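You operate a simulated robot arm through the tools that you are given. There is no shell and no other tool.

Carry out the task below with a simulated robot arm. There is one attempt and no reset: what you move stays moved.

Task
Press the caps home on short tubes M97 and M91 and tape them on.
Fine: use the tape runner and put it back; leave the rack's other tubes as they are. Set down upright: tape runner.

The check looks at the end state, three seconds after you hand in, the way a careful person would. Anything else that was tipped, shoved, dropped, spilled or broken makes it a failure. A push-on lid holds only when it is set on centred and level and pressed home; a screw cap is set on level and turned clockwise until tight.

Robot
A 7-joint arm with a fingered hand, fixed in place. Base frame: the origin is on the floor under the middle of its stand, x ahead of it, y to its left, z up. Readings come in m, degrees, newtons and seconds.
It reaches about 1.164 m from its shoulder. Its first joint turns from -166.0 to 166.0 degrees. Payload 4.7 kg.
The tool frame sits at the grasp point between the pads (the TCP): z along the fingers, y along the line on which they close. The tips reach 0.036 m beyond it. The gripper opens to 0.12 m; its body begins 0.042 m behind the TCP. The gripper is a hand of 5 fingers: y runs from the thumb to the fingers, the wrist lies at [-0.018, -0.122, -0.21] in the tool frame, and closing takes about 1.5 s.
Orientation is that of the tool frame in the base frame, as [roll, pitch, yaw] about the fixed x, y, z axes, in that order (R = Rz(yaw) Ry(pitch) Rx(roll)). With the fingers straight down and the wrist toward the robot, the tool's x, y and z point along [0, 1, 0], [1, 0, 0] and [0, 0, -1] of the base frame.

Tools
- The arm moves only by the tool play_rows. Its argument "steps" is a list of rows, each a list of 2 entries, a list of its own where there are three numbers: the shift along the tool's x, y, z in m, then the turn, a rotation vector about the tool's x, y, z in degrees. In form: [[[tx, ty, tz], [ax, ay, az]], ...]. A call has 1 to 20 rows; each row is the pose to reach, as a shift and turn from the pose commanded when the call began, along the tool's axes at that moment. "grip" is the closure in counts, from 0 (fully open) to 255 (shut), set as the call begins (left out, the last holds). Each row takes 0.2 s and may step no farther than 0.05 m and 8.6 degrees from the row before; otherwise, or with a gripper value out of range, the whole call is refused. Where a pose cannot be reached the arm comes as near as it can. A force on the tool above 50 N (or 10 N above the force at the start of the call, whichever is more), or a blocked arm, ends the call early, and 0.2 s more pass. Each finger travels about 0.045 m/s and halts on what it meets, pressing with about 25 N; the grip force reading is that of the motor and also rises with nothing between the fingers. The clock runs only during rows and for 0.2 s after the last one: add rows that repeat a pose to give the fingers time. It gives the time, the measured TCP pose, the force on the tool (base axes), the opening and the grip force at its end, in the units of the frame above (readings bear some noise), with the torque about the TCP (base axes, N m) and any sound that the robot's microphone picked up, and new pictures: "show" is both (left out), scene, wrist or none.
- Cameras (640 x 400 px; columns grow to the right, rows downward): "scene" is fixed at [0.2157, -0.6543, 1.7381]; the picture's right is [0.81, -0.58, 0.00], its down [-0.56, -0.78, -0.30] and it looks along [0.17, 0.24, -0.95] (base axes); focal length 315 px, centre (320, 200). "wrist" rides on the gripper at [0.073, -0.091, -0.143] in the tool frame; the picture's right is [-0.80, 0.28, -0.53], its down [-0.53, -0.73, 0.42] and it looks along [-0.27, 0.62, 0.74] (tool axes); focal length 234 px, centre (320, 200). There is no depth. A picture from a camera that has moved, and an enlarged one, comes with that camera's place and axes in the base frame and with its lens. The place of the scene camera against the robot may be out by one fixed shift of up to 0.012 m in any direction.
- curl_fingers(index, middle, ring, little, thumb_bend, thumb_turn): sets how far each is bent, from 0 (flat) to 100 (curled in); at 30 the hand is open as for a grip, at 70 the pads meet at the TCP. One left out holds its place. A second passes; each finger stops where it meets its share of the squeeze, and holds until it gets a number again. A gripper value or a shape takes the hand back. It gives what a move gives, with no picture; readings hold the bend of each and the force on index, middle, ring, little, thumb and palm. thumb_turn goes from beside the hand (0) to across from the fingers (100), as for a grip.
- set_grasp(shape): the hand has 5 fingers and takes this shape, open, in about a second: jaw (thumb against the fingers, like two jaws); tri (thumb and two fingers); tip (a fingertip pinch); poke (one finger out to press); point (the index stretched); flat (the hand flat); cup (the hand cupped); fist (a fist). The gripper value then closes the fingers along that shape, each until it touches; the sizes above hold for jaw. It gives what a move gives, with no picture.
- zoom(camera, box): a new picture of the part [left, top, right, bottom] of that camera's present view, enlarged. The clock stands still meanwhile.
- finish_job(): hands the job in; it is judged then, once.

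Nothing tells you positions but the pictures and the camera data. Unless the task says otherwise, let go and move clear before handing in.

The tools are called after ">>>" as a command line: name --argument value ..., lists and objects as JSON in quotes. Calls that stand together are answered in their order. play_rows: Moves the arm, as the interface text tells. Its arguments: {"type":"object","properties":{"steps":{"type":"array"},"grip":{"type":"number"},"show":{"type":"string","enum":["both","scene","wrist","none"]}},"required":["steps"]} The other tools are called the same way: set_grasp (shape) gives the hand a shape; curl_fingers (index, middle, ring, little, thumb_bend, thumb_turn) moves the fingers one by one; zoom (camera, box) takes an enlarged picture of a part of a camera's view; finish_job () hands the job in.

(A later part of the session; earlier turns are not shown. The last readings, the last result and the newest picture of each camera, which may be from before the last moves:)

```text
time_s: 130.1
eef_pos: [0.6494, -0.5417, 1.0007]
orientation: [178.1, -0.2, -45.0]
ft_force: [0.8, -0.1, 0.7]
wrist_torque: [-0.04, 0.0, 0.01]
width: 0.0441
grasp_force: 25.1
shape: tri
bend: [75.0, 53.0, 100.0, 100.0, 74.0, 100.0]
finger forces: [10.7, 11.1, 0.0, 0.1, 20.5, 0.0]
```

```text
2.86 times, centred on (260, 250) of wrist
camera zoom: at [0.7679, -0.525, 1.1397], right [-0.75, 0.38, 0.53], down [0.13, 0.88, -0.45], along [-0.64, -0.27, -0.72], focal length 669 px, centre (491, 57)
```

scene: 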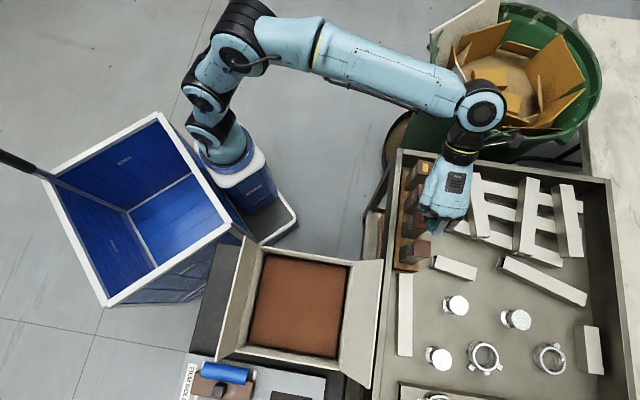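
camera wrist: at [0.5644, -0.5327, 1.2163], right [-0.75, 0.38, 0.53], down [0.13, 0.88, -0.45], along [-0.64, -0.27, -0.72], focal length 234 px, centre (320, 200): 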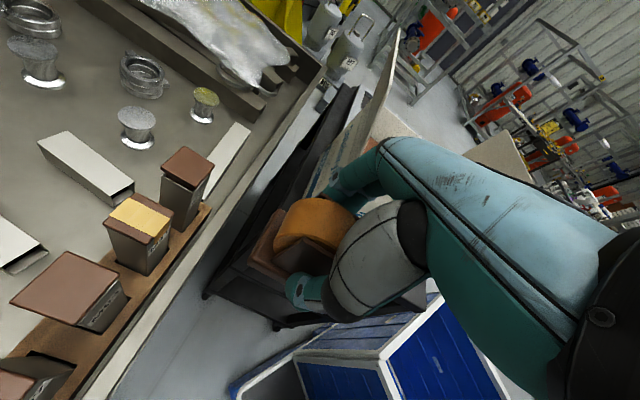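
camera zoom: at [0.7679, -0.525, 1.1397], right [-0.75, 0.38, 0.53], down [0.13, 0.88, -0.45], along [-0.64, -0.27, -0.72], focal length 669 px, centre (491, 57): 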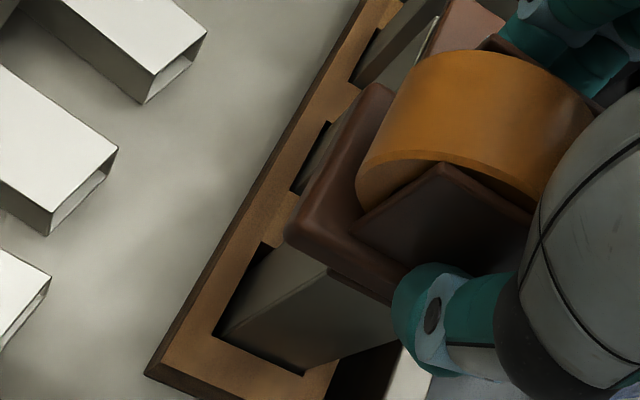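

Sliding smoothly with low force. Continuing with a hair more pressure.

>>> play_rows --steps '[[[-0.003, 0, 0.0002], [0, 0, 0]], [[-0.006, 0, 0.0002], [0, 0, 0]], [[-0.009, 0, 0.0002], [0, 0, 0]], [[-0.012, 0, 0.0002], [0, 0, 0]]]' --show "none"

>>> play_rows --steps '[[[-0.003, 0, 0.0001], [0, 0, 0]], [[-0.006, 0, 0.0001], [0, 0, 0]], [[-0.009, 0, 0.0001], [0, 0, 0]], [[-0.012, 0, 0.0001], [0, 0, 0]]]' --show "none"

>>> zoom --camera "wrist" --box '[180, 180, 340, 320]'

```text
time_s: 131.1
eef_pos: [0.64, -0.532, 1.0008]
orientation: [178.1, -0.1, -44.9]
ft_force: [1.6, -0.5, 2.3]
wrist_torque: [-0.07, 0.0, -0.01]
width: 0.0438
grasp_force: 25.3
shape: tri
bend: [75.0, 53.0, 100.0, 100.0, 74.0, 100.0]
finger forces: [11.6, 11.1, 0.0, 0.1, 20.8, 0.1]
```

```text
time_s: 132.1
eef_pos: [0.6296, -0.5248, 1.0007]
orientation: [178.1, -0.2, -45.0]
ft_force: [1.7, -0.6, 1.7]
wrist_torque: [-0.1, -0.05, 0.02]
width: 0.0441
grasp_force: 24.7
shape: tri
bend: [75.0, 53.0, 100.0, 100.0, 74.0, 100.0]
finger forces: [12.5, 10.8, 0.0, 0.1, 20.6, 0.1]
```

```text
2.86 times, centred on (260, 250) of wrist
camera zoom: at [0.7503, -0.5082, 1.1396], right [-0.75, 0.38, 0.53], down [0.13, 0.88, -0.45], along [-0.64, -0.27, -0.72], focal length 669 px, centre (491, 57)
```

zoom: 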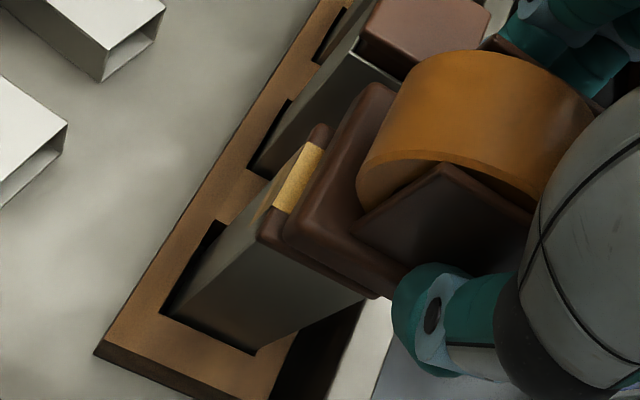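

The far side strip on M97 is done. Continuing toward and past the label edge.

>>> play_rows --steps '[[[-0.003, 0, 0.0001], [0, 0, 0]], [[-0.006, 0, 0.0002], [0, 0, 0]], [[-0.009, 0, 0.0002], [0, 0, 0]], [[-0.012, 0, 0.0003], [0, 0, 0]]]' --show "none"

>>> play_rows --steps '[[[-0.003, 0, 0.0002], [0, 0, 0]], [[-0.006, 0, 0.0004], [0, 0, 0]], [[-0.009, 0, 0.0006], [0, 0, 0]], [[-0.012, 0, 0.0006], [0, 0, 0]]]' --show "none"

>>> zoom --camera "wrist" --box '[180, 180, 340, 320]'

```text
time_s: 133.1
eef_pos: [0.6231, -0.5165, 0.9995]
orientation: [178.1, -0.3, -44.9]
ft_force: [0.7, -1.2, 7.3]
wrist_torque: [-0.33, -0.05, 0.03]
width: 0.044
grasp_force: 25.9
shape: tri
bend: [75.0, 53.0, 100.0, 100.0, 74.0, 100.0]
finger forces: [21.8, 9.5, 0.0, 0.0, 20.6, 0.0]
```

```text
time_s: 134.1
eef_pos: [0.6146, -0.5078, 0.9997]
orientation: [178.1, -0.1, -44.9]
ft_force: [0.7, -0.1, 2.2]
wrist_torque: [-0.1, -0.04, 0.03]
width: 0.0443
grasp_force: 24.9
shape: tri
bend: [75.0, 53.0, 100.0, 100.0, 74.0, 100.0]
finger forces: [16.5, 9.4, 0.0, 0.1, 20.8, 0.1]
```

```text
2.86 times, centred on (260, 250) of wrist
camera zoom: at [0.7333, -0.4915, 1.1384], right [-0.75, 0.38, 0.53], down [0.13, 0.88, -0.45], along [-0.64, -0.27, -0.72], focal length 669 px, centre (491, 57)
```

zoom: 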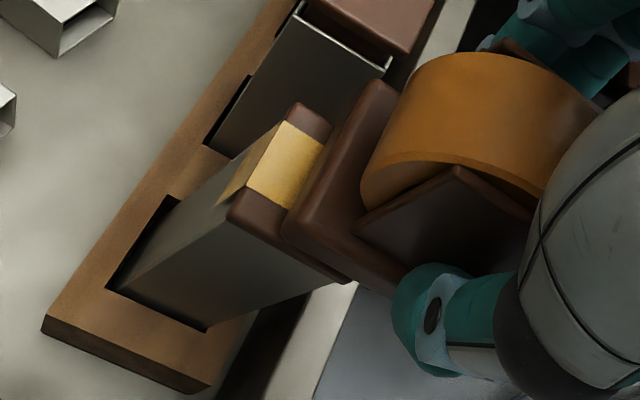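

Tape bridges the far side. One more 12 mm past the label edge, then lift and inspect M97.

>>> play_rows --steps '[[[-0.003, 0, 0.0003], [0, 0, 0]], [[-0.006, 0, 0.0005], [0, 0, 0]], [[-0.009, 0, 0.0006], [0, 0, 0]], [[-0.012, 0, 0.0006], [0, 0, 0]], [[-0.015, 0, 0.0006], [0, 0, 0]], [[-0.015, 0, -0.01], [0, 0, 0]], [[-0.015, 0, -0.04], [0, 0, 0]], [[-0.035, 0, -0.07], [0, 0, 0]], [[-0.075, 0, -0.08], [0, 0, 0]], [[-0.095, 0, -0.08], [0, 0, 0]], [[-0.095, 0, -0.08], [0, 0, 0]]]'

>>> zoom --camera "scene" --box '[405, 150, 440, 185]'

>>> zoom --camera "wrist" --box '[60, 100, 300, 300]'

```text
time_s: 136.5
eef_pos: [0.5494, -0.4367, 1.079]
orientation: [178.1, -0.2, -45.0]
ft_force: [-0.1, -0.2, -3.2]
wrist_torque: [-0.01, 0.01, 0.05]
width: 0.0441
grasp_force: 24.5
shape: tri
bend: [75.0, 53.0, 100.0, 100.0, 74.0, 100.0]
finger forces: [10.0, 10.2, 0.0, 0.0, 20.3, 0.1]
camera wrist: at [0.668, -0.4202, 1.2175], right [-0.75, 0.38, 0.53], down [0.13, 0.88, -0.45], along [-0.64, -0.27, -0.72], focal length 234 px, centre (320, 200)
```

scene: 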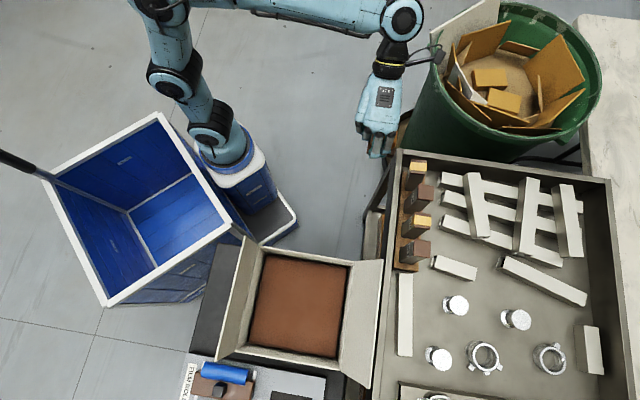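
wrist: 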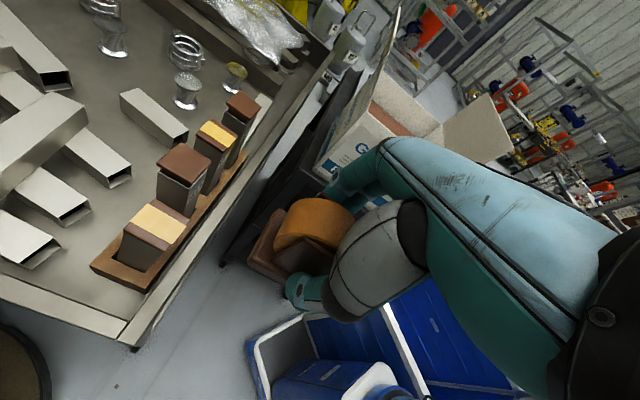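

```text
11.43 times, centred on (422, 168) of scene
camera zoom: at [0.2157, -0.6543, 1.7381], right [0.81, -0.58, 0.0], down [-0.56, -0.78, -0.3], along [0.17, 0.24, -0.95], focal length 3603 px, centre (-851, 571)
```

zoom: 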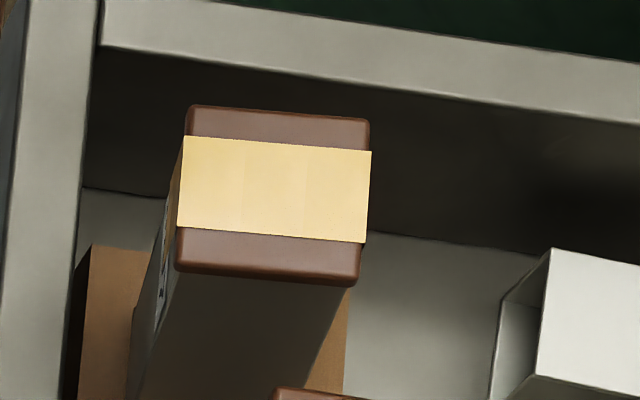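

```text
2.00 times, centred on (180, 200) of wrist
camera zoom: at [0.668, -0.4202, 1.2175], right [-0.75, 0.38, 0.53], down [0.13, 0.88, -0.45], along [-0.64, -0.27, -0.72], focal length 468 px, centre (600, 200)
```

zoom: 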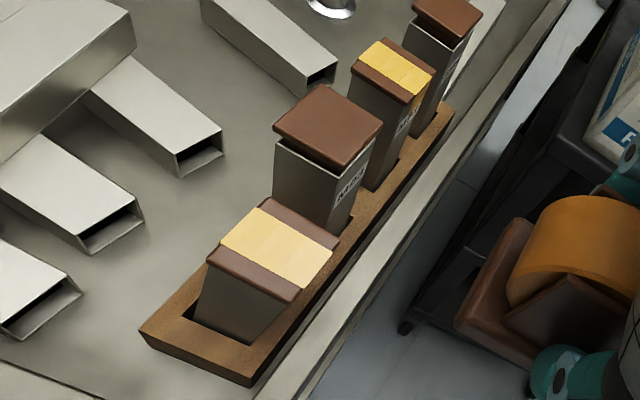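

Both strips are complete, but M97 is left leaning toward the label side in its slot. Let me look closely before righting it.

>>> zoom --camera "wrist" --box '[95, 185, 195, 295]'

>>> zoom --camera "scene" --box '[390, 145, 450, 215]'

```text
3.64 times, centred on (145, 240) of wrist
camera zoom: at [0.668, -0.4202, 1.2175], right [-0.75, 0.38, 0.53], down [0.13, 0.88, -0.45], along [-0.64, -0.27, -0.72], focal length 852 px, centre (956, 54)
```

zoom: 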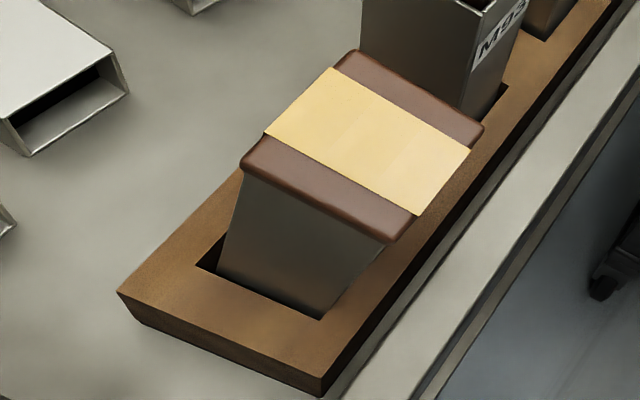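

```text
5.71 times, centred on (420, 180) of scene
camera zoom: at [0.2157, -0.6543, 1.7381], right [0.81, -0.58, 0.0], down [-0.56, -0.78, -0.3], along [0.17, 0.24, -0.95], focal length 1801 px, centre (-251, 314)
```

zoom: 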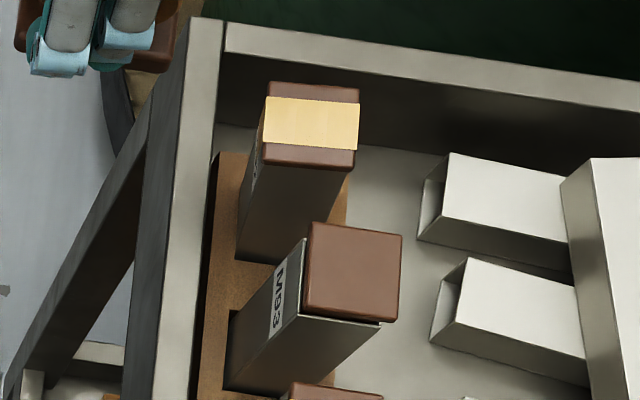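

M97 rests leaning about 10° toward the front of its slot. I'll right it by gently pushing the cap's front side with the shoe's leading edge, first lowering in front of it.

>>> play_rows --steps '[[[0, 0.001, 0.03], [0, 0, 0]], [[0, 0.001, 0.06], [0, 0, 0]], [[0, 0.001, 0.091], [0, 0, 0]], [[0.02, 0.001, 0.091], [0, 0, 0]], [[0.04, 0.001, 0.091], [0, 0, 0]], [[0.058, 0.001, 0.091], [0, 0, 0]], [[0.058, 0.001, 0.091], [0, 0, 0]]]' --show "none"

>>> zoom --camera "wrist" --box '[160, 150, 340, 300]'

>>> zoom --camera "scene" --box '[370, 130, 450, 200]'

```text
time_s: 138.1
eef_pos: [0.5874, -0.4832, 0.9875]
orientation: [178.1, -0.2, -45.0]
ft_force: [0.2, 0.6, -2.3]
wrist_torque: [0.0, 0.0, 0.01]
width: 0.0438
grasp_force: 25.3
shape: tri
bend: [75.0, 53.0, 100.0, 100.0, 74.0, 100.0]
finger forces: [10.0, 10.2, 0.1, 0.1, 20.3, 0.0]
```

```text
2.67 times, centred on (250, 225) of wrist
camera zoom: at [0.7058, -0.4661, 1.128], right [-0.75, 0.38, 0.53], down [0.13, 0.88, -0.45], along [-0.64, -0.27, -0.72], focal length 624 px, centre (507, 133)
```

zoom: 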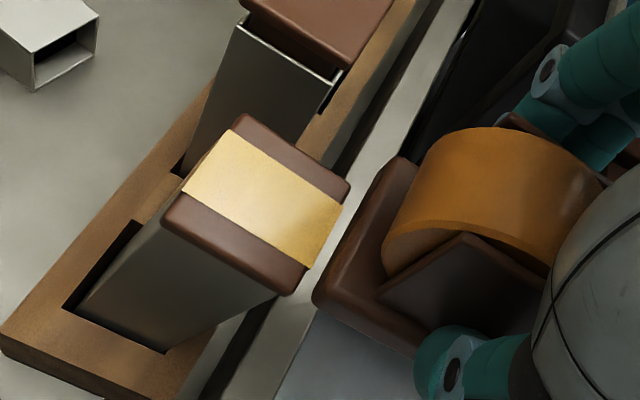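

```text
5.71 times, centred on (410, 165) of scene
camera zoom: at [0.2157, -0.6543, 1.7381], right [0.81, -0.58, 0.0], down [-0.56, -0.78, -0.3], along [0.17, 0.24, -0.95], focal length 1801 px, centre (-194, 400)
```

zoom: 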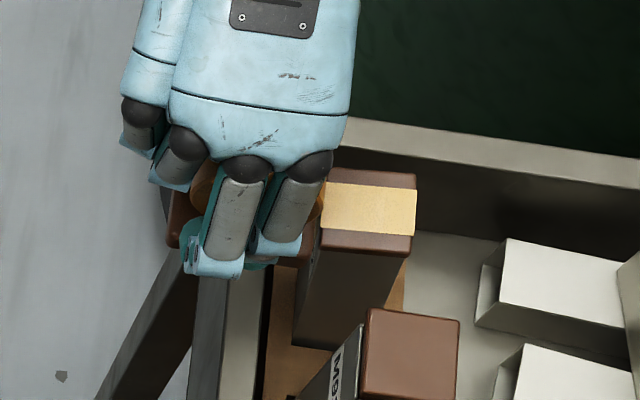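

The shoe edge is just in front of the leaning cap. Pushing forward gently.

>>> play_rows --steps '[[[0.003, 0, 0], [0, 0, 0]], [[0.006, 0, 0], [0, 0, 0]], [[0.009, 0, 0], [0, 0, 0]], [[0.012, 0, 0], [0, 0, 0]], [[0.015, 0, 0], [0, 0, 0]], [[0.015, 0, 0], [0, 0, 0]]]' --show "none"

>>> zoom --camera "wrist" --box '[160, 150, 340, 300]'

```text
time_s: 139.5
eef_pos: [0.5978, -0.4918, 0.9871]
orientation: [178.1, -0.2, -45.1]
ft_force: [-0.5, -0.6, -1.6]
wrist_torque: [-0.02, 0.01, 0.0]
width: 0.0439
grasp_force: 25.0
shape: tri
bend: [75.0, 53.0, 100.0, 100.0, 74.0, 100.0]
finger forces: [10.1, 10.2, 0.1, 0.0, 20.4, 0.0]
```

```text
2.67 times, centred on (250, 225) of wrist
camera zoom: at [0.717, -0.4764, 1.127], right [-0.75, 0.38, 0.53], down [0.13, 0.88, -0.45], along [-0.64, -0.27, -0.72], focal length 624 px, centre (507, 133)
```

zoom: 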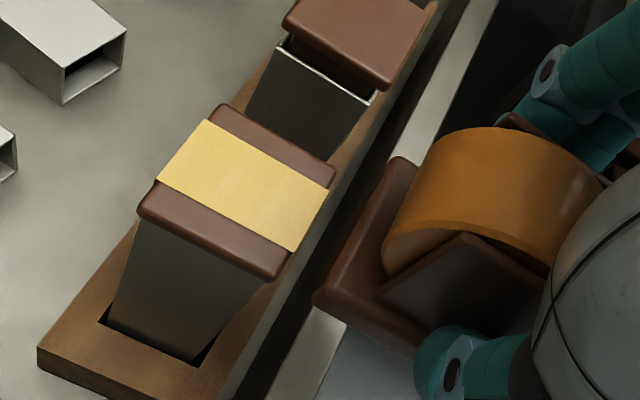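

A light nudge brought M97 back upright. I'll retreat and verify all four tubes.

>>> play_rows --steps '[[[-0.02, 0, 0], [0, 0, 0]], [[-0.05, 0, -0.02], [0, 0, 0]], [[-0.08, 0, -0.05], [0, 0, 0]], [[-0.11, 0, -0.08], [0, 0, 0]], [[-0.14, 0, -0.11], [0, 0, 0]], [[-0.14, 0, -0.11], [0, 0, 0]]]' --show "wrist"

>>> zoom --camera "scene" --box '[395, 145, 455, 215]'

>>> zoom --camera "scene" --box '[395, 200, 455, 270]'

>>> zoom --camera "scene" --box '[405, 150, 440, 185]'

```text
time_s: 140.9
eef_pos: [0.5029, -0.39, 1.097]
orientation: [178.1, -0.2, -45.1]
ft_force: [0.2, 0.0, -2.8]
wrist_torque: [0.01, -0.02, 0.01]
width: 0.0439
grasp_force: 24.7
shape: tri
bend: [75.0, 53.0, 100.0, 100.0, 74.0, 100.0]
finger forces: [10.2, 10.3, 0.0, 0.0, 20.3, 0.0]
camera wrist: at [0.6207, -0.3745, 1.2356], right [-0.75, 0.38, 0.53], down [0.13, 0.88, -0.45], along [-0.64, -0.27, -0.72], focal length 234 px, centre (320, 200)
```

wrist: 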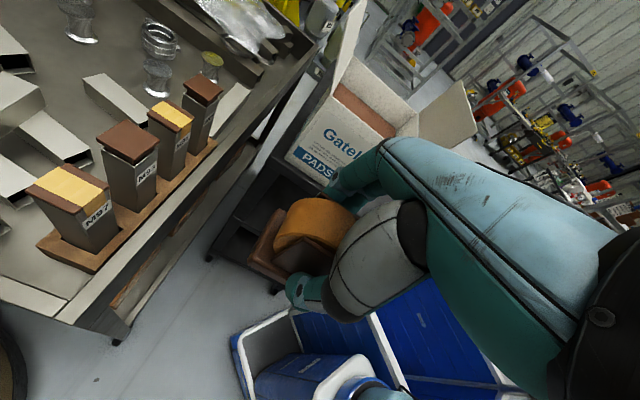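

```text
5.71 times, centred on (425, 180) of scene
camera zoom: at [0.2157, -0.6543, 1.7381], right [0.81, -0.58, 0.0], down [-0.56, -0.78, -0.3], along [0.17, 0.24, -0.95], focal length 1801 px, centre (-280, 314)
```

zoom: 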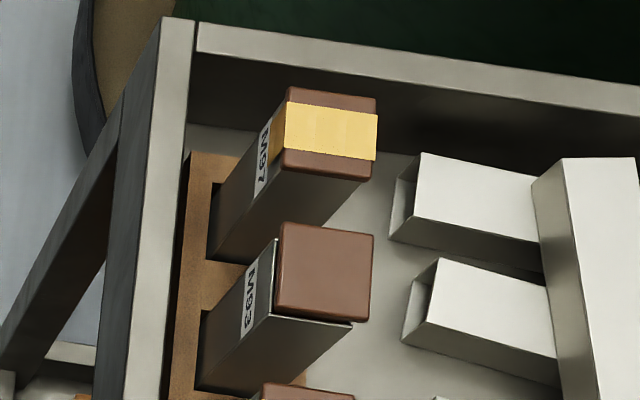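

```text
5.71 times, centred on (425, 235) of scene
camera zoom: at [0.2157, -0.6543, 1.7381], right [0.81, -0.58, 0.0], down [-0.56, -0.78, -0.3], along [0.17, 0.24, -0.95], focal length 1801 px, centre (-280, 0)
```

zoom: 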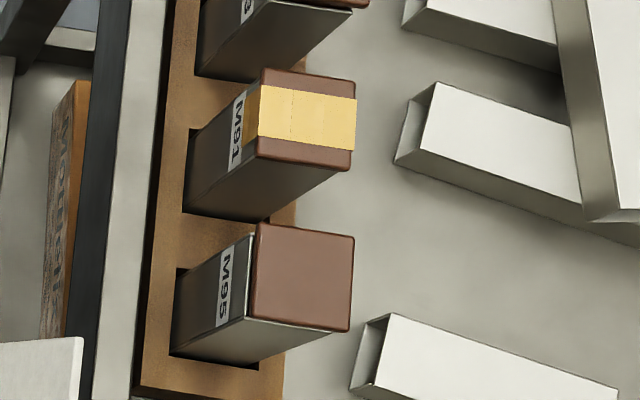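

```text
11.43 times, centred on (422, 168) of scene
camera zoom: at [0.2157, -0.6543, 1.7381], right [0.81, -0.58, 0.0], down [-0.56, -0.78, -0.3], along [0.17, 0.24, -0.95], focal length 3603 px, centre (-851, 571)
```

zoom: 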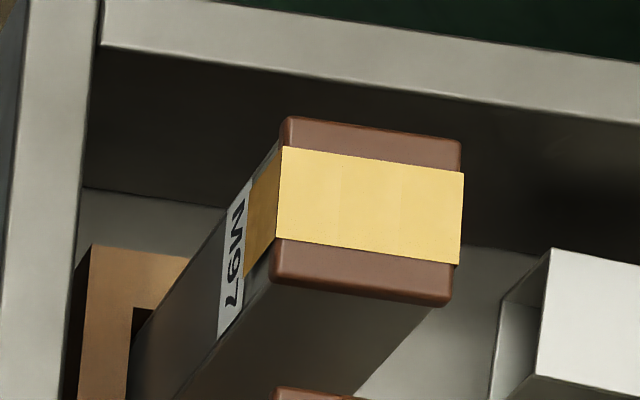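

Both strips cross the caps and fold onto the tubes, and all tubes stand upright. A closer check that both caps are still flush:

>>> zoom --camera "wrist" --box '[20, 140, 140, 270]'

>>> zoom --camera "wrist" --box '[90, 70, 230, 200]'

>>> zoom --camera "scene" --box '[170, 230, 400, 400]'

```text
3.08 times, centred on (80, 205) of wrist
camera zoom: at [0.6207, -0.3745, 1.2356], right [-0.75, 0.38, 0.53], down [0.13, 0.88, -0.45], along [-0.64, -0.27, -0.72], focal length 720 px, centre (1058, 185)
```

zoom: 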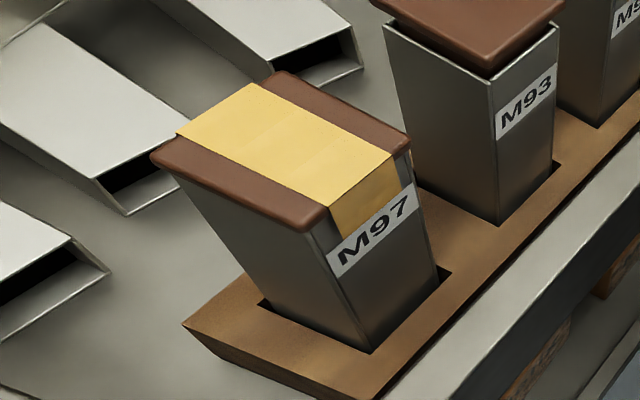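

```text
3.08 times, centred on (160, 135) of wrist
camera zoom: at [0.6207, -0.3745, 1.2356], right [-0.75, 0.38, 0.53], down [0.13, 0.88, -0.45], along [-0.64, -0.27, -0.72], focal length 720 px, centre (812, 400)
```

zoom: 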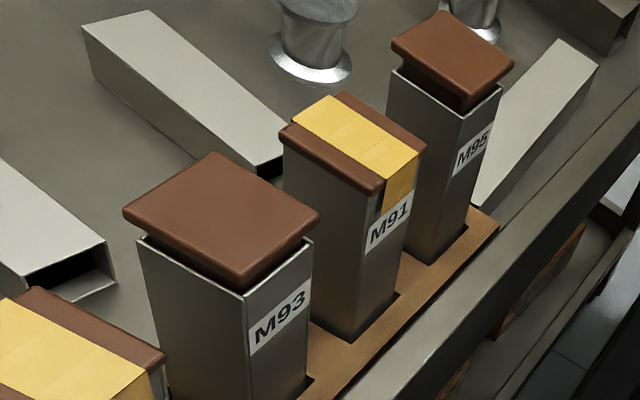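

```text
2.35 times, centred on (285, 315) of scene
camera zoom: at [0.2157, -0.6543, 1.7381], right [0.81, -0.58, 0.0], down [-0.56, -0.78, -0.3], along [0.17, 0.24, -0.95], focal length 742 px, centre (402, -71)
```

zoom: 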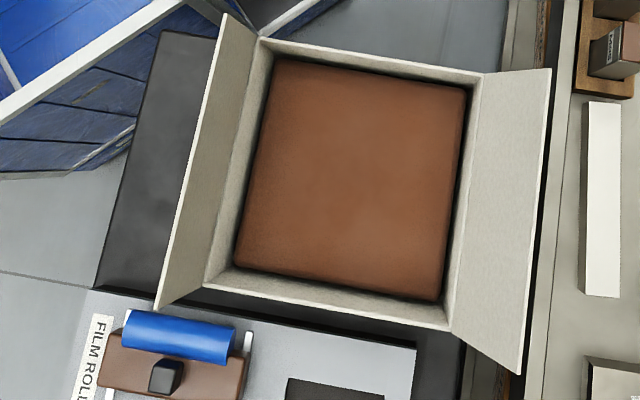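

Both caps are flush and taped, with M93 and M95 untouched. Now I'll return the runner: first straight up to travel height.

>>> play_rows --steps '[[[0, 0, -0.04], [0, 0, 0]], [[0, 0, -0.08], [0, 0, 0]], [[0, 0, -0.12], [0, 0, 0]], [[0, 0, -0.16], [0, 0, 0]], [[0, 0, -0.205], [0, 0, 0]], [[0, 0, -0.205], [0, 0, 0]]]' --show "none"

```text
time_s: 142.3
eef_pos: [0.5056, -0.3862, 1.3047]
orientation: [178.1, -0.1, -45.0]
ft_force: [0.8, 0.9, -2.5]
wrist_torque: [0.01, 0.03, 0.0]
width: 0.0443
grasp_force: 25.2
shape: tri
bend: [75.0, 53.0, 100.0, 100.0, 74.0, 100.0]
finger forces: [10.1, 10.3, 0.0, 0.0, 20.3, 0.0]
```

Now carrying it back over at z≈1.30 while turning 90°.

>>> play_rows --steps '[[[-0.0213, 0.032, 0], [0.02, 0.23, -6.92]], [[-0.0426, 0.064, 0], [0.05, 0.46, -13.84]], [[-0.0638, 0.096, 0], [0.07, 0.69, -20.76]], [[-0.0851, 0.128, 0], [0.09, 0.92, -27.68]], [[-0.1064, 0.16, 0], [0.12, 1.15, -34.6]], [[-0.1277, 0.1919, 0], [0.14, 1.39, -41.5]], [[-0.1489, 0.2239, 0], [0.16, 1.62, -48.4]], [[-0.1702, 0.2559, 0], [0.19, 1.85, -55.35]], [[-0.1915, 0.2879, 0], [0.21, 2.08, -62.3]], [[-0.2128, 0.3199, 0], [0.23, 2.31, -69.2]], [[-0.234, 0.3519, 0], [0.25, 2.54, -76.1]], [[-0.2553, 0.3839, 0], [0.28, 2.77, -83.0]], [[-0.2766, 0.4159, 0], [0.3, 3.0, -89.95]], [[-0.2766, 0.4159, 0], [0.3, 3.0, -89.95]]]'

>>> zoom --camera "wrist" --box '[180, 160, 400, 340]'

```text
time_s: 145.3
eef_pos: [0.4437, -0.2915, 1.2408]
orientation: [176.9, 10.8, 30.5]
ft_force: [-0.8, 0.6, -1.6]
wrist_torque: [-0.05, 0.0, 0.01]
width: 0.0438
grasp_force: 25.3
shape: tri
bend: [74.0, 53.0, 100.0, 100.0, 74.0, 100.0]
finger forces: [10.3, 10.5, 0.1, 0.1, 20.3, 0.0]
out of reach, approached as far as the arm can: row 6, 7, 8, 9, 10, 11, 12, 13, 14
camera wrist: at [0.4773, -0.1584, 1.3616], right [-0.47, -0.56, 0.68], down [-0.88, 0.3, -0.36], along [0.0, -0.77, -0.64], focal length 234 px, centre (320, 200)
```

scene: 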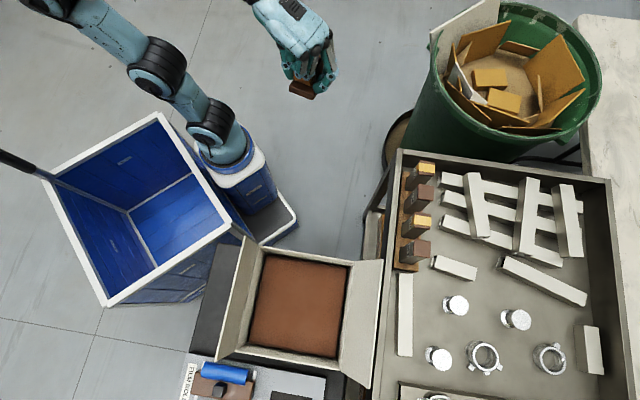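
wrist: 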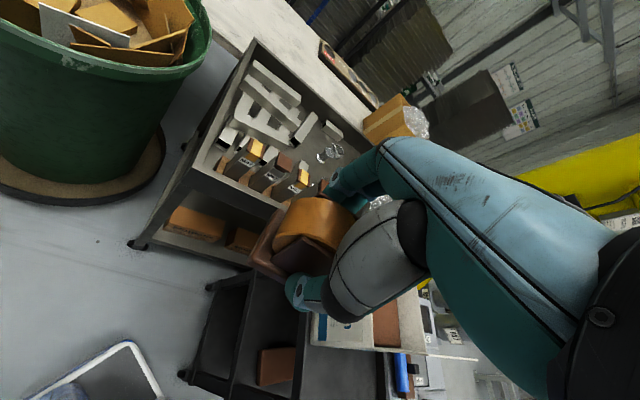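

```text
2.22 times, centred on (290, 250) of wrist
camera zoom: at [0.4773, -0.1584, 1.3616], right [-0.47, -0.56, 0.68], down [-0.88, 0.3, -0.36], along [0.0, -0.77, -0.64], focal length 520 px, centre (387, 89)
```

zoom: 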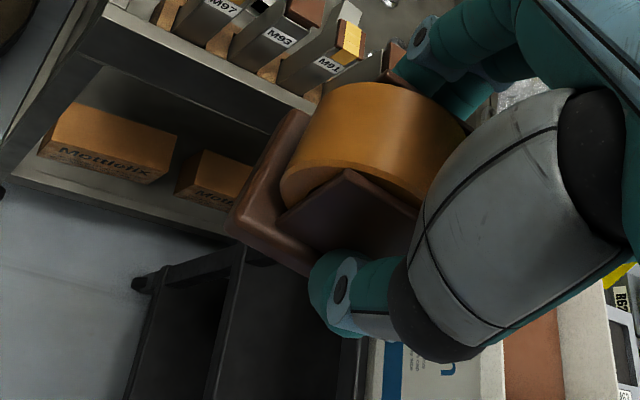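

The arm got stuck against a reach limit part-way; the runner is still secure. I'll work the hand back via an intermediate pose that was reachable before, around (0.39, -0.48) with yaw 45°.

>>> play_rows --steps '[[[-0.0288, 0.0267, 0.001], [-0.04, 2.3, -2.8]], [[-0.0576, 0.0534, 0.002], [-0.08, 4.6, -5.6]], [[-0.0864, 0.08, 0.003], [-0.12, 6.8, -8.4]], [[-0.1152, 0.1067, 0.004], [-0.16, 9.1, -11.2]], [[-0.144, 0.1334, 0.0042], [-0.2, 11.4, -14]], [[-0.144, 0.1334, 0.0042], [-0.2, 11.4, -14]]]'

```text
time_s: 146.7
eef_pos: [0.5029, -0.3152, 1.2407]
orientation: [176.8, 10.9, 35.3]
ft_force: [-0.3, 0.8, -2.8]
wrist_torque: [0.0, 0.02, -0.04]
width: 0.0432
grasp_force: 25.0
shape: tri
bend: [74.0, 53.0, 100.0, 100.0, 74.0, 100.0]
finger forces: [10.4, 10.9, 0.0, 0.0, 20.6, 0.0]
out of reach, approached as far as the arm can: row 1, 2, 3, 4, 5, 6
camera wrist: at [0.526, -0.1794, 1.3612], right [-0.41, -0.6, 0.68], down [-0.91, 0.22, -0.35], along [0.06, -0.77, -0.64], focal length 234 px, centre (320, 200)
```

scene: 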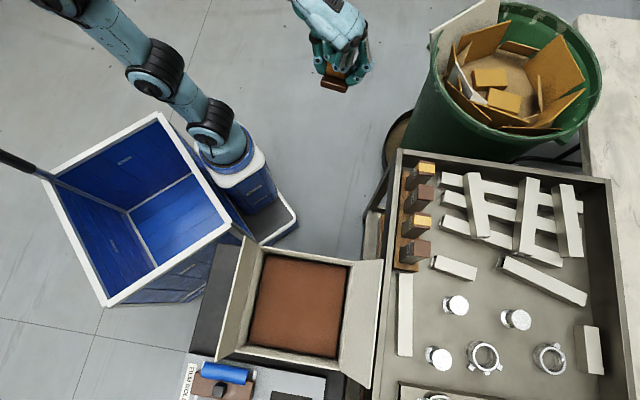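
wrist: 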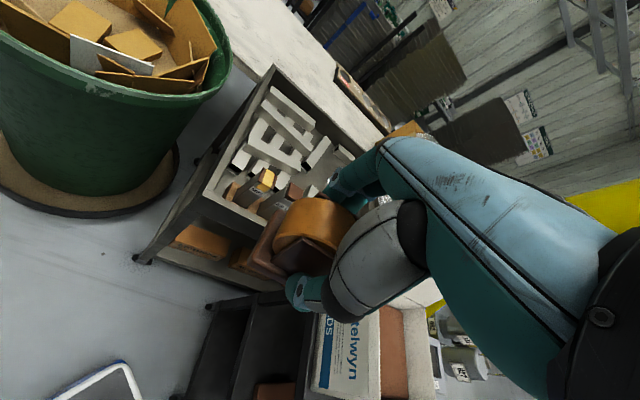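

Still limited there. I'll unwind back to the last fully reachable pose (yaw -45°) before choosing another route.

>>> play_rows --steps '[[[-0.0049, 0.0062, -0.0048], [0.87, 0.55, 8.04]], [[-0.0099, 0.0125, -0.0096], [1.74, 1.1, 16.08]], [[-0.0148, 0.0187, -0.0144], [2.61, 1.65, 24.1]], [[-0.0198, 0.0249, -0.0192], [3.48, 2.2, 32.2]], [[-0.0247, 0.0312, -0.0241], [4.35, 2.75, 40.2]], [[-0.0296, 0.0374, -0.0289], [5.2, 3.3, 48.2]], [[-0.0346, 0.0436, -0.0337], [6.1, 3.85, 56.3]], [[-0.0395, 0.0498, -0.0385], [7.0, 4.4, 64.3]], [[-0.0445, 0.0561, -0.0433], [7.8, 4.95, 72.4]], [[-0.0494, 0.0623, -0.0481], [8.7, 5.5, 80.4]], [[-0.0494, 0.0623, -0.0481], [8.7, 5.5, 80.4]]]'

```text
time_s: 149.1
eef_pos: [0.5117, -0.383, 1.3038]
orientation: [178.0, 0.0, -45.0]
ft_force: [0.0, -0.3, -1.9]
wrist_torque: [0.04, 0.01, 0.01]
width: 0.0431
grasp_force: 24.9
shape: tri
bend: [74.0, 53.0, 100.0, 100.0, 74.0, 100.0]
finger forces: [10.2, 10.9, 0.0, 0.0, 20.5, 0.1]
camera wrist: at [0.6305, -0.3665, 1.4426], right [-0.75, 0.38, 0.53], down [0.13, 0.88, -0.45], along [-0.65, -0.27, -0.72], focal length 234 px, centre (320, 200)
```

scene: 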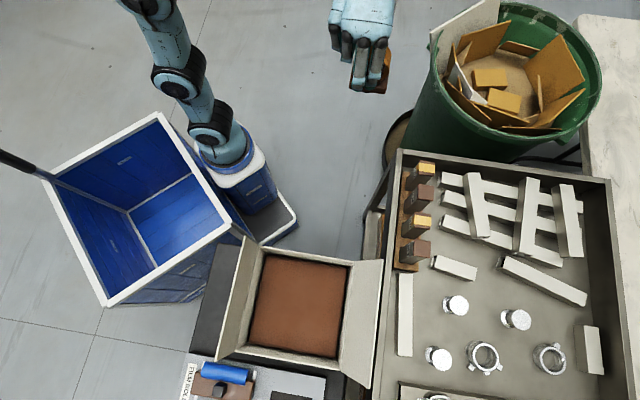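
wrist: 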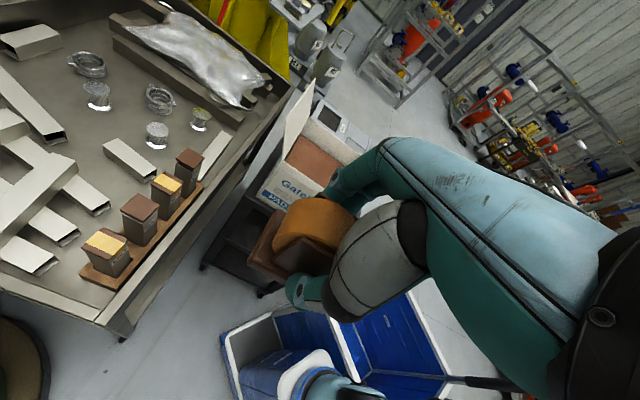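

Back at a good pose. I'll go to the exact spot where the outbound carry ended, then retrace that route in reverse.

>>> play_rows --steps '[[[0.026, 0.004, 0.033], [0, 0, 0]], [[0.052, 0.008, 0.066], [0, 0, 0]], [[0.078, 0.012, 0.098], [0, 0, 0]], [[0.1042, 0.016, 0.131], [0, 0, 0]], [[0.1042, 0.016, 0.131], [0, 0, 0]]]' --show "scene"

```text
time_s: 150.3
eef_pos: [0.5692, -0.471, 1.1709]
orientation: [178.0, 0.1, -44.8]
ft_force: [-0.4, -0.5, -2.3]
wrist_torque: [0.03, 0.0, -0.02]
width: 0.0429
grasp_force: 24.6
shape: tri
bend: [74.0, 53.0, 100.0, 100.0, 74.0, 100.0]
finger forces: [10.1, 10.8, 0.0, 0.0, 20.6, 0.0]
```

scene: 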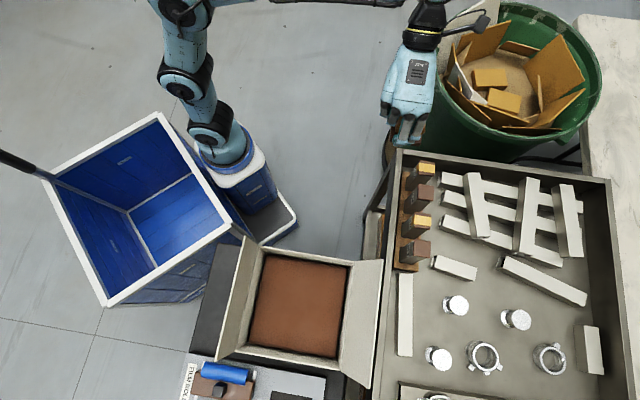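

Same arm posture as on the way out. Retracing: first five rows of the reverse carry.

>>> play_rows --steps '[[[-0.0254, 0.0267, -0.026], [0.02, 0.2, -6]], [[-0.0509, 0.0535, -0.052], [0.04, 0.4, -12]], [[-0.0763, 0.0802, -0.078], [0.06, 0.6, -18]], [[-0.1017, 0.1069, -0.104], [0.08, 0.8, -24]], [[-0.1272, 0.1337, -0.13], [0.1, 1.0, -30]]]' --show "scene"

```text
time_s: 151.5
eef_pos: [0.3911, -0.4734, 1.3072]
orientation: [178.2, 0.1, -14.8]
ft_force: [-0.4, 0.0, -2.4]
wrist_torque: [0.06, 0.01, -0.03]
width: 0.0433
grasp_force: 25.0
shape: tri
bend: [74.0, 53.0, 100.0, 100.0, 74.0, 100.0]
finger forces: [9.9, 10.8, 0.0, 0.0, 20.5, 0.0]
```

scene: 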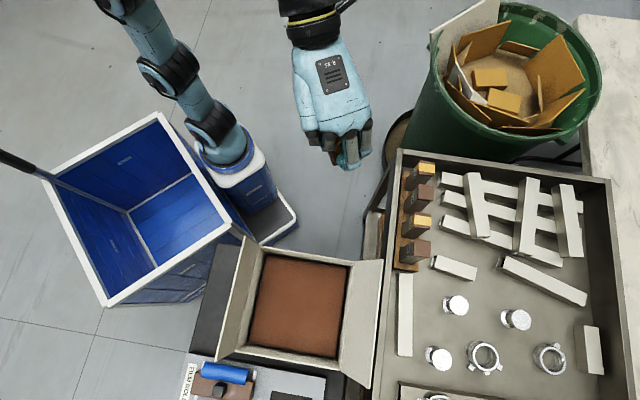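

No reach trouble this way. Continuing the carry.

>>> play_rows --steps '[[[-0.036, 0.0107, 0], [0, 0.2, -6]], [[-0.072, 0.0213, 0], [0, 0.4, -12]], [[-0.1079, 0.032, 0], [0, 0.6, -18]], [[-0.1439, 0.0427, 0], [0, 0.8, -24]], [[-0.1799, 0.0534, 0], [0, 1.0, -30]]]' --show "none"

```text
time_s: 152.7
eef_pos: [0.3283, -0.4593, 1.3098]
orientation: [176.7, 10.4, 3.8]
ft_force: [-0.9, 1.1, -2.0]
wrist_torque: [0.0, 0.01, -0.02]
width: 0.0433
grasp_force: 25.0
shape: tri
bend: [74.0, 53.0, 100.0, 100.0, 74.0, 100.0]
finger forces: [9.8, 10.8, 0.0, 0.0, 20.3, 0.0]
out of reach, approached as far as the arm can: row 2, 3, 4, 5
```

Same limit again, so the wrist posture has drifted. Rotating farther out, where the arm is more extended, may work: I'll first return to yaw -45° at (0.57, -0.47, 1.30).

>>> play_rows --steps '[[[0.034, 0.0041, -0.0046], [0.81, 1.07, 7.0]], [[0.0681, 0.0082, -0.0091], [1.63, 2.14, 14.0]], [[0.1021, 0.0123, -0.0137], [2.44, 3.2, 21.0]], [[0.1362, 0.0163, -0.0183], [3.26, 4.3, 28.1]], [[0.1702, 0.0204, -0.0229], [4.07, 5.36, 35.1]], [[0.2043, 0.0245, -0.0274], [4.9, 6.4, 42.1]], [[0.2383, 0.0286, -0.032], [5.7, 7.5, 49.1]], [[0.2383, 0.0286, -0.032], [5.7, 7.5, 49.1]]]' --show "scene"

```text
time_s: 154.5
eef_pos: [0.571, -0.4726, 1.2998]
orientation: [178.1, 0.0, -45.4]
ft_force: [-0.4, -0.2, -1.9]
wrist_torque: [0.03, 0.04, 0.0]
width: 0.043
grasp_force: 24.0
shape: tri
bend: [74.0, 53.0, 100.0, 100.0, 74.0, 100.0]
finger forces: [9.6, 10.8, 0.0, 0.0, 19.8, 0.0]
```

scene: 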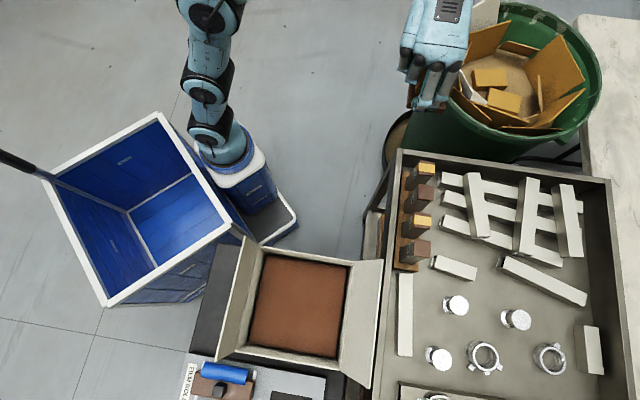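

Now a little farther out over the tray at z≈1.22, then I'll try the 90° turn there.

>>> play_rows --steps '[[[0.03, -0.003, 0.027], [0, 0, 0]], [[0.06, -0.006, 0.053], [0, 0, 0]], [[0.0894, -0.008, 0.08], [0, 0, 0]], [[0.0894, -0.008, 0.08], [0, 0.25, -7.5]], [[0.0894, -0.008, 0.08], [0, 0.5, -15]], [[0.0894, -0.008, 0.08], [0, 0.75, -22.5]], [[0.0894, -0.008, 0.08], [0, 1.0, -30]]]' --show "none"

```text
time_s: 156.1
eef_pos: [0.637, -0.5329, 1.219]
orientation: [178.0, -0.1, -15.2]
ft_force: [-0.5, 0.3, -2.0]
wrist_torque: [0.03, 0.03, 0.02]
width: 0.0431
grasp_force: 25.0
shape: tri
bend: [74.0, 53.0, 100.0, 100.0, 74.0, 100.0]
finger forces: [9.5, 10.8, 0.0, 0.0, 19.9, 0.0]
```

>>> play_rows --steps '[[[0, 0, 0], [0, 0.25, -7.5]], [[0, 0, 0], [0, 0.5, -15]], [[0, 0, 0], [0, 0.75, -22.5]], [[0, 0, 0], [0, 1.0, -30]]]' --show "none"

```text
time_s: 157.1
eef_pos: [0.6382, -0.5324, 1.2192]
orientation: [178.0, 0.1, 14.8]
ft_force: [0.5, -0.3, -2.8]
wrist_torque: [-0.04, 0.04, 0.06]
width: 0.0429
grasp_force: 24.9
shape: tri
bend: [74.0, 53.0, 100.0, 100.0, 74.0, 100.0]
finger forces: [9.4, 10.7, 0.1, 0.0, 19.9, 0.0]
```

Good, yaw is now at +15° without trouble. Completing the turn to +45°.

>>> play_rows --steps '[[[0, 0, 0], [0, 0.25, -7.5]], [[0, 0, 0], [0, 0.5, -15]], [[0, 0, 0], [0, 0.75, -22.5]], [[0, 0, 0], [0, 1.0, -30.2]], [[0, 0, 0], [0, 1.0, -30.2]]]' --show "scene"

```text
time_s: 158.3
eef_pos: [0.6579, -0.5212, 1.2192]
orientation: [176.9, 6.3, 26.6]
ft_force: [0.5, -0.4, -2.5]
wrist_torque: [-0.01, 0.0, -0.01]
width: 0.0431
grasp_force: 24.8
shape: tri
bend: [74.0, 53.0, 100.0, 100.0, 74.0, 100.0]
finger forces: [9.3, 11.0, 0.0, 0.0, 20.1, 0.1]
out of reach, approached as far as the arm can: row 1, 2, 3, 4, 5
```

scene: 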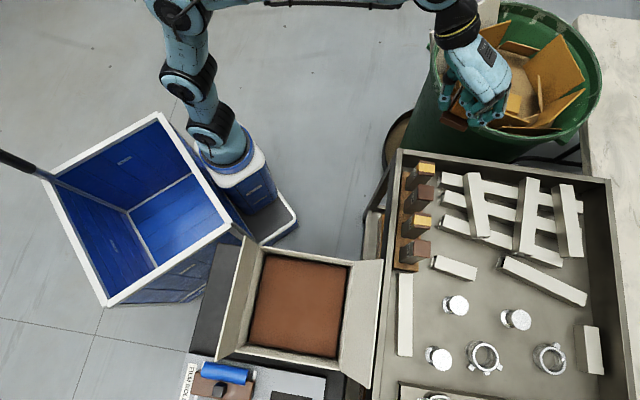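

The wrist joint winding drifted during the earlier roll manoeuvre, so I need to unwind it by retracing that loop backwards (in free air). First, back to yaw -45° near (0.58, -0.43, 1.20).

>>> play_rows --steps '[[[-0.0029, -0.0131, 0.0019], [0.56, 0.26, 7.97]], [[-0.0059, -0.0261, 0.0037], [1.1, 0.5, 15.9]], [[-0.0088, -0.0392, 0.0056], [1.67, 0.77, 23.9]], [[-0.0117, -0.0522, 0.0074], [2.2, 1.0, 31.9]], [[-0.0147, -0.0653, 0.0093], [2.8, 1.3, 39.8]], [[-0.0176, -0.0783, 0.0111], [3.3, 1.5, 47.8]], [[-0.0205, -0.0914, 0.013], [3.9, 1.8, 55.8]], [[-0.0235, -0.1044, 0.0148], [4.4, 2.0, 63.7]], [[-0.0264, -0.1175, 0.0167], [5.0, 2.3, 71.7]], [[-0.0264, -0.1175, 0.0167], [5.0, 2.3, 71.7]]]' --show "none"

```text
time_s: 160.5
eef_pos: [0.5812, -0.4303, 1.1975]
orientation: [177.9, -0.1, -45.1]
ft_force: [-1.1, 0.1, -2.0]
wrist_torque: [0.03, 0.04, -0.03]
width: 0.0432
grasp_force: 25.1
shape: tri
bend: [74.0, 53.0, 100.0, 100.0, 74.0, 100.0]
finger forces: [9.3, 10.6, 0.0, 0.0, 20.0, 0.1]
```

Now the reverse of the earlier rotation, half way first, in free air above the aisle.

>>> play_rows --steps '[[[0, 0, 0], [4.6, 4.6, 4.6]], [[0, 0, 0], [9.2, 9.2, 9.2]], [[0, 0, 0], [13.8, 13.8, 13.8]], [[0, 0, 0], [18.4, 18.4, 18.4]], [[0, 0, 0], [23, 23, 23]], [[0, 0, 0], [27.6, 27.6, 27.6]], [[0, 0, 0], [32.2, 32.2, 32.2]]]' --show "scene"

```text
time_s: 162.1
eef_pos: [0.5971, -0.4147, 1.1933]
orientation: [-143.4, -23.6, -86.1]
ft_force: [-0.1, -0.9, -2.9]
wrist_torque: [0.01, 0.06, -0.02]
width: 0.0429
grasp_force: 24.9
shape: tri
bend: [74.0, 53.0, 100.0, 100.0, 74.0, 100.0]
finger forces: [9.8, 11.0, 0.0, 0.0, 19.7, 0.0]
out of reach, approached as far as the arm can: row 6, 7
```

scene: 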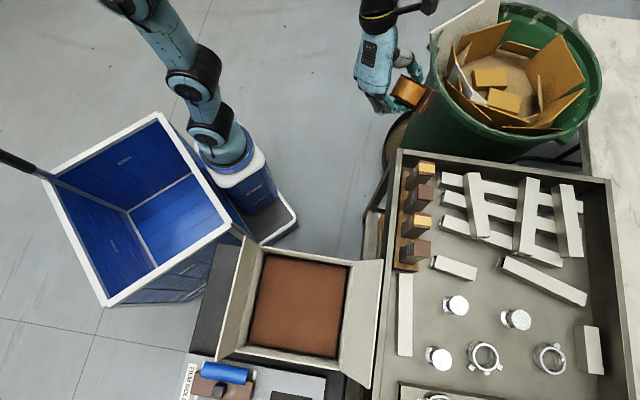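

That way is blocked part-way. I'll return to vertical, then try a two-step route: yaw the vertical hand by -90° first, then tilt.

>>> play_rows --steps '[[[0.0018, 0.0076, -0.006], [-4.0, -4.84, -4.6]], [[0.0035, 0.0152, -0.0121], [-8.0, -9.7, -9.2]], [[0.0053, 0.0228, -0.0181], [-12.0, -14.5, -13.8]], [[0.007, 0.0304, -0.0241], [-15.9, -19.4, -18.4]], [[0.0088, 0.038, -0.0301], [-19.9, -24.2, -23.0]], [[0.0105, 0.0456, -0.0362], [-23.9, -29.1, -27.6]], [[0.0123, 0.0532, -0.0422], [-27.9, -33.9, -32.2]], [[0.0123, 0.0532, -0.0422], [-27.9, -33.9, -32.2]]]' --show "none"

```text
time_s: 163.9
eef_pos: [0.5303, -0.4295, 1.2009]
orientation: [178.1, 0.0, -44.8]
ft_force: [-0.7, -0.2, -1.7]
wrist_torque: [0.0, 0.02, -0.02]
width: 0.0431
grasp_force: 25.1
shape: tri
bend: [74.0, 53.0, 100.0, 100.0, 74.0, 100.0]
finger forces: [9.4, 10.6, 0.0, 0.1, 20.1, 0.0]
```

Back to vertical. Quick test of how far the yaw can turn positive from here now.

>>> play_rows --steps '[[[0, 0, 0], [0, 0.27, -8]], [[0, 0, 0], [0, 0.53, -16]], [[0, 0, 0], [0, 0.8, -24]], [[0, 0, 0], [0, 1.07, -32]], [[0, 0, 0], [0, 1.33, -40]], [[0, 0, 0], [0, 1.6, -48]], [[0, 0, 0], [0, 1.87, -56]]]' --show "scene"

```text
time_s: 165.5
eef_pos: [0.5297, -0.4297, 1.2022]
orientation: [178.0, 0.0, 11.2]
ft_force: [0.2, -0.1, -1.7]
wrist_torque: [-0.04, 0.07, -0.02]
width: 0.0431
grasp_force: 24.8
shape: tri
bend: [74.0, 53.0, 100.0, 100.0, 74.0, 100.0]
finger forces: [9.3, 10.5, 0.0, 0.1, 20.0, 0.0]
```

scene: 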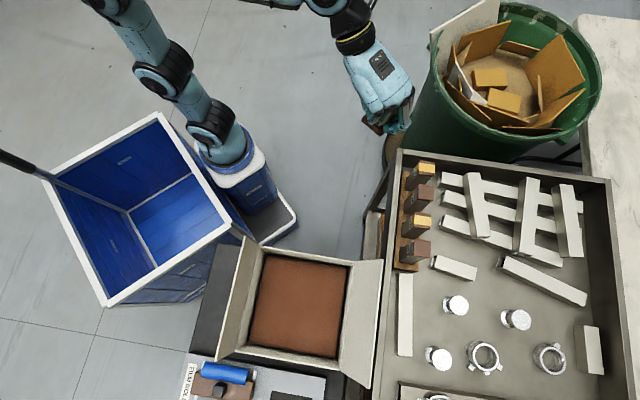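

Yaw +11° with no flags. Continuing a bit further.

>>> play_rows --steps '[[[0, 0, 0], [0, 0.27, -8]], [[0, 0, 0], [0, 0.53, -16]], [[0, 0, 0], [0, 0.8, -24]]]' --show "none"

```text
time_s: 166.3
eef_pos: [0.5421, -0.4205, 1.2015]
orientation: [176.9, 11.3, 31.8]
ft_force: [0.8, 0.8, -1.7]
wrist_torque: [-0.05, 0.03, -0.03]
width: 0.0432
grasp_force: 25.0
shape: tri
bend: [74.0, 53.0, 100.0, 100.0, 74.0, 100.0]
finger forces: [9.5, 10.5, 0.1, 0.0, 20.1, 0.1]
out of reach, approached as far as the arm can: row 1, 2, 3
```

Limit again near +12°. I'll unwind using a loop in free air: yaw back to -45°, on to -135°, then tilt, unroll and untilt, which should shift the wrist joint back.

>>> play_rows --steps '[[[0, 0, 0], [0.88, 0.53, 7.7]], [[0, 0, 0], [1.76, 1.06, 15.4]], [[0, 0, 0], [2.64, 1.6, 23.1]], [[0, 0, 0], [3.5, 2.1, 30.8]], [[0, 0, 0], [4.4, 2.65, 38.5]], [[0, 0, 0], [5.3, 3.2, 46.2]], [[0, 0, 0], [6.2, 3.7, 53.9]], [[0, 0, 0], [7.0, 4.2, 61.6]], [[0, 0, 0], [7.9, 4.8, 69.3]], [[0, 0, 0], [8.8, 5.3, 77]], [[0, 0, 0], [8.8, 5.3, 77]]]' --show "none"

```text
time_s: 168.7
eef_pos: [0.5424, -0.4197, 1.2009]
orientation: [177.6, 0.8, -45.3]
ft_force: [-0.4, -0.1, -2.2]
wrist_torque: [0.03, 0.0, 0.01]
width: 0.0432
grasp_force: 24.8
shape: tri
bend: [74.0, 53.0, 100.0, 100.0, 74.0, 100.0]
finger forces: [9.5, 10.3, 0.0, 0.0, 20.0, 0.0]
```

>>> play_rows --steps '[[[0, 0, 0], [0, 0, 8.2]], [[0, 0, 0], [0, 0, 16.4]], [[0, 0, 0], [0, 0, 24.6]], [[0, 0, 0], [0, 0, 32.8]], [[0, 0, 0], [0, 0, 41]], [[0, 0, 0], [0, 0, 49.2]], [[0, 0, 0], [0, 0, 57.4]], [[0, 0, 0], [0, 0, 65.6]], [[0, 0, 0], [0, 0, 73.8]], [[0, 0, 0], [0, 0, 82]], [[0, 0, 0], [0, 0, 90]]]' --show "scene"

```text
time_s: 171.1
eef_pos: [0.4554, -0.4325, 1.0723]
orientation: [179.9, -6.1, -129.4]
ft_force: [-1.5, 2.0, 1.0]
wrist_torque: [-0.08, -0.18, 0.06]
width: 0.0431
grasp_force: 24.8
shape: tri
bend: [74.0, 53.0, 100.0, 100.0, 74.0, 100.0]
finger forces: [9.6, 11.3, 0.1, 0.1, 20.4, 0.1]
out of reach, approached as far as the arm can: row 4, 5, 6, 7, 8, 9, 10, 11
```

scene: 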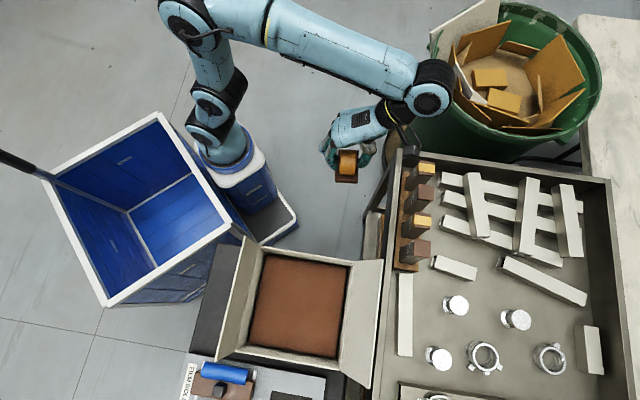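

The arm shifted unexpectedly and dipped; I need to check clearance near M97 right away.

>>> zoom --camera "scene" --box '[310, 60, 470, 200]'

```text
2.86 times, centred on (390, 130) of scene
camera zoom: at [0.2157, -0.6543, 1.7381], right [0.81, -0.58, 0.0], down [-0.56, -0.78, -0.3], along [0.17, 0.24, -0.95], focal length 901 px, centre (120, 400)
```

zoom: 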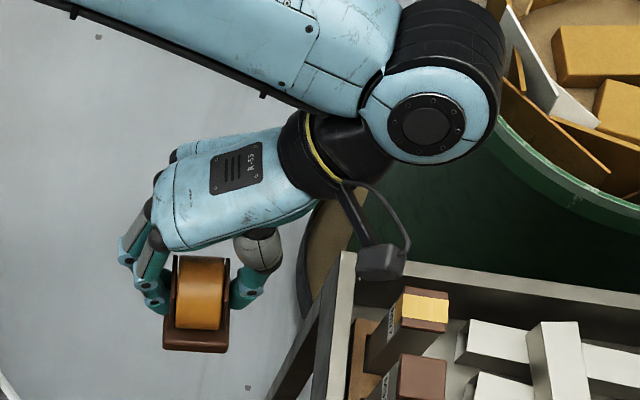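

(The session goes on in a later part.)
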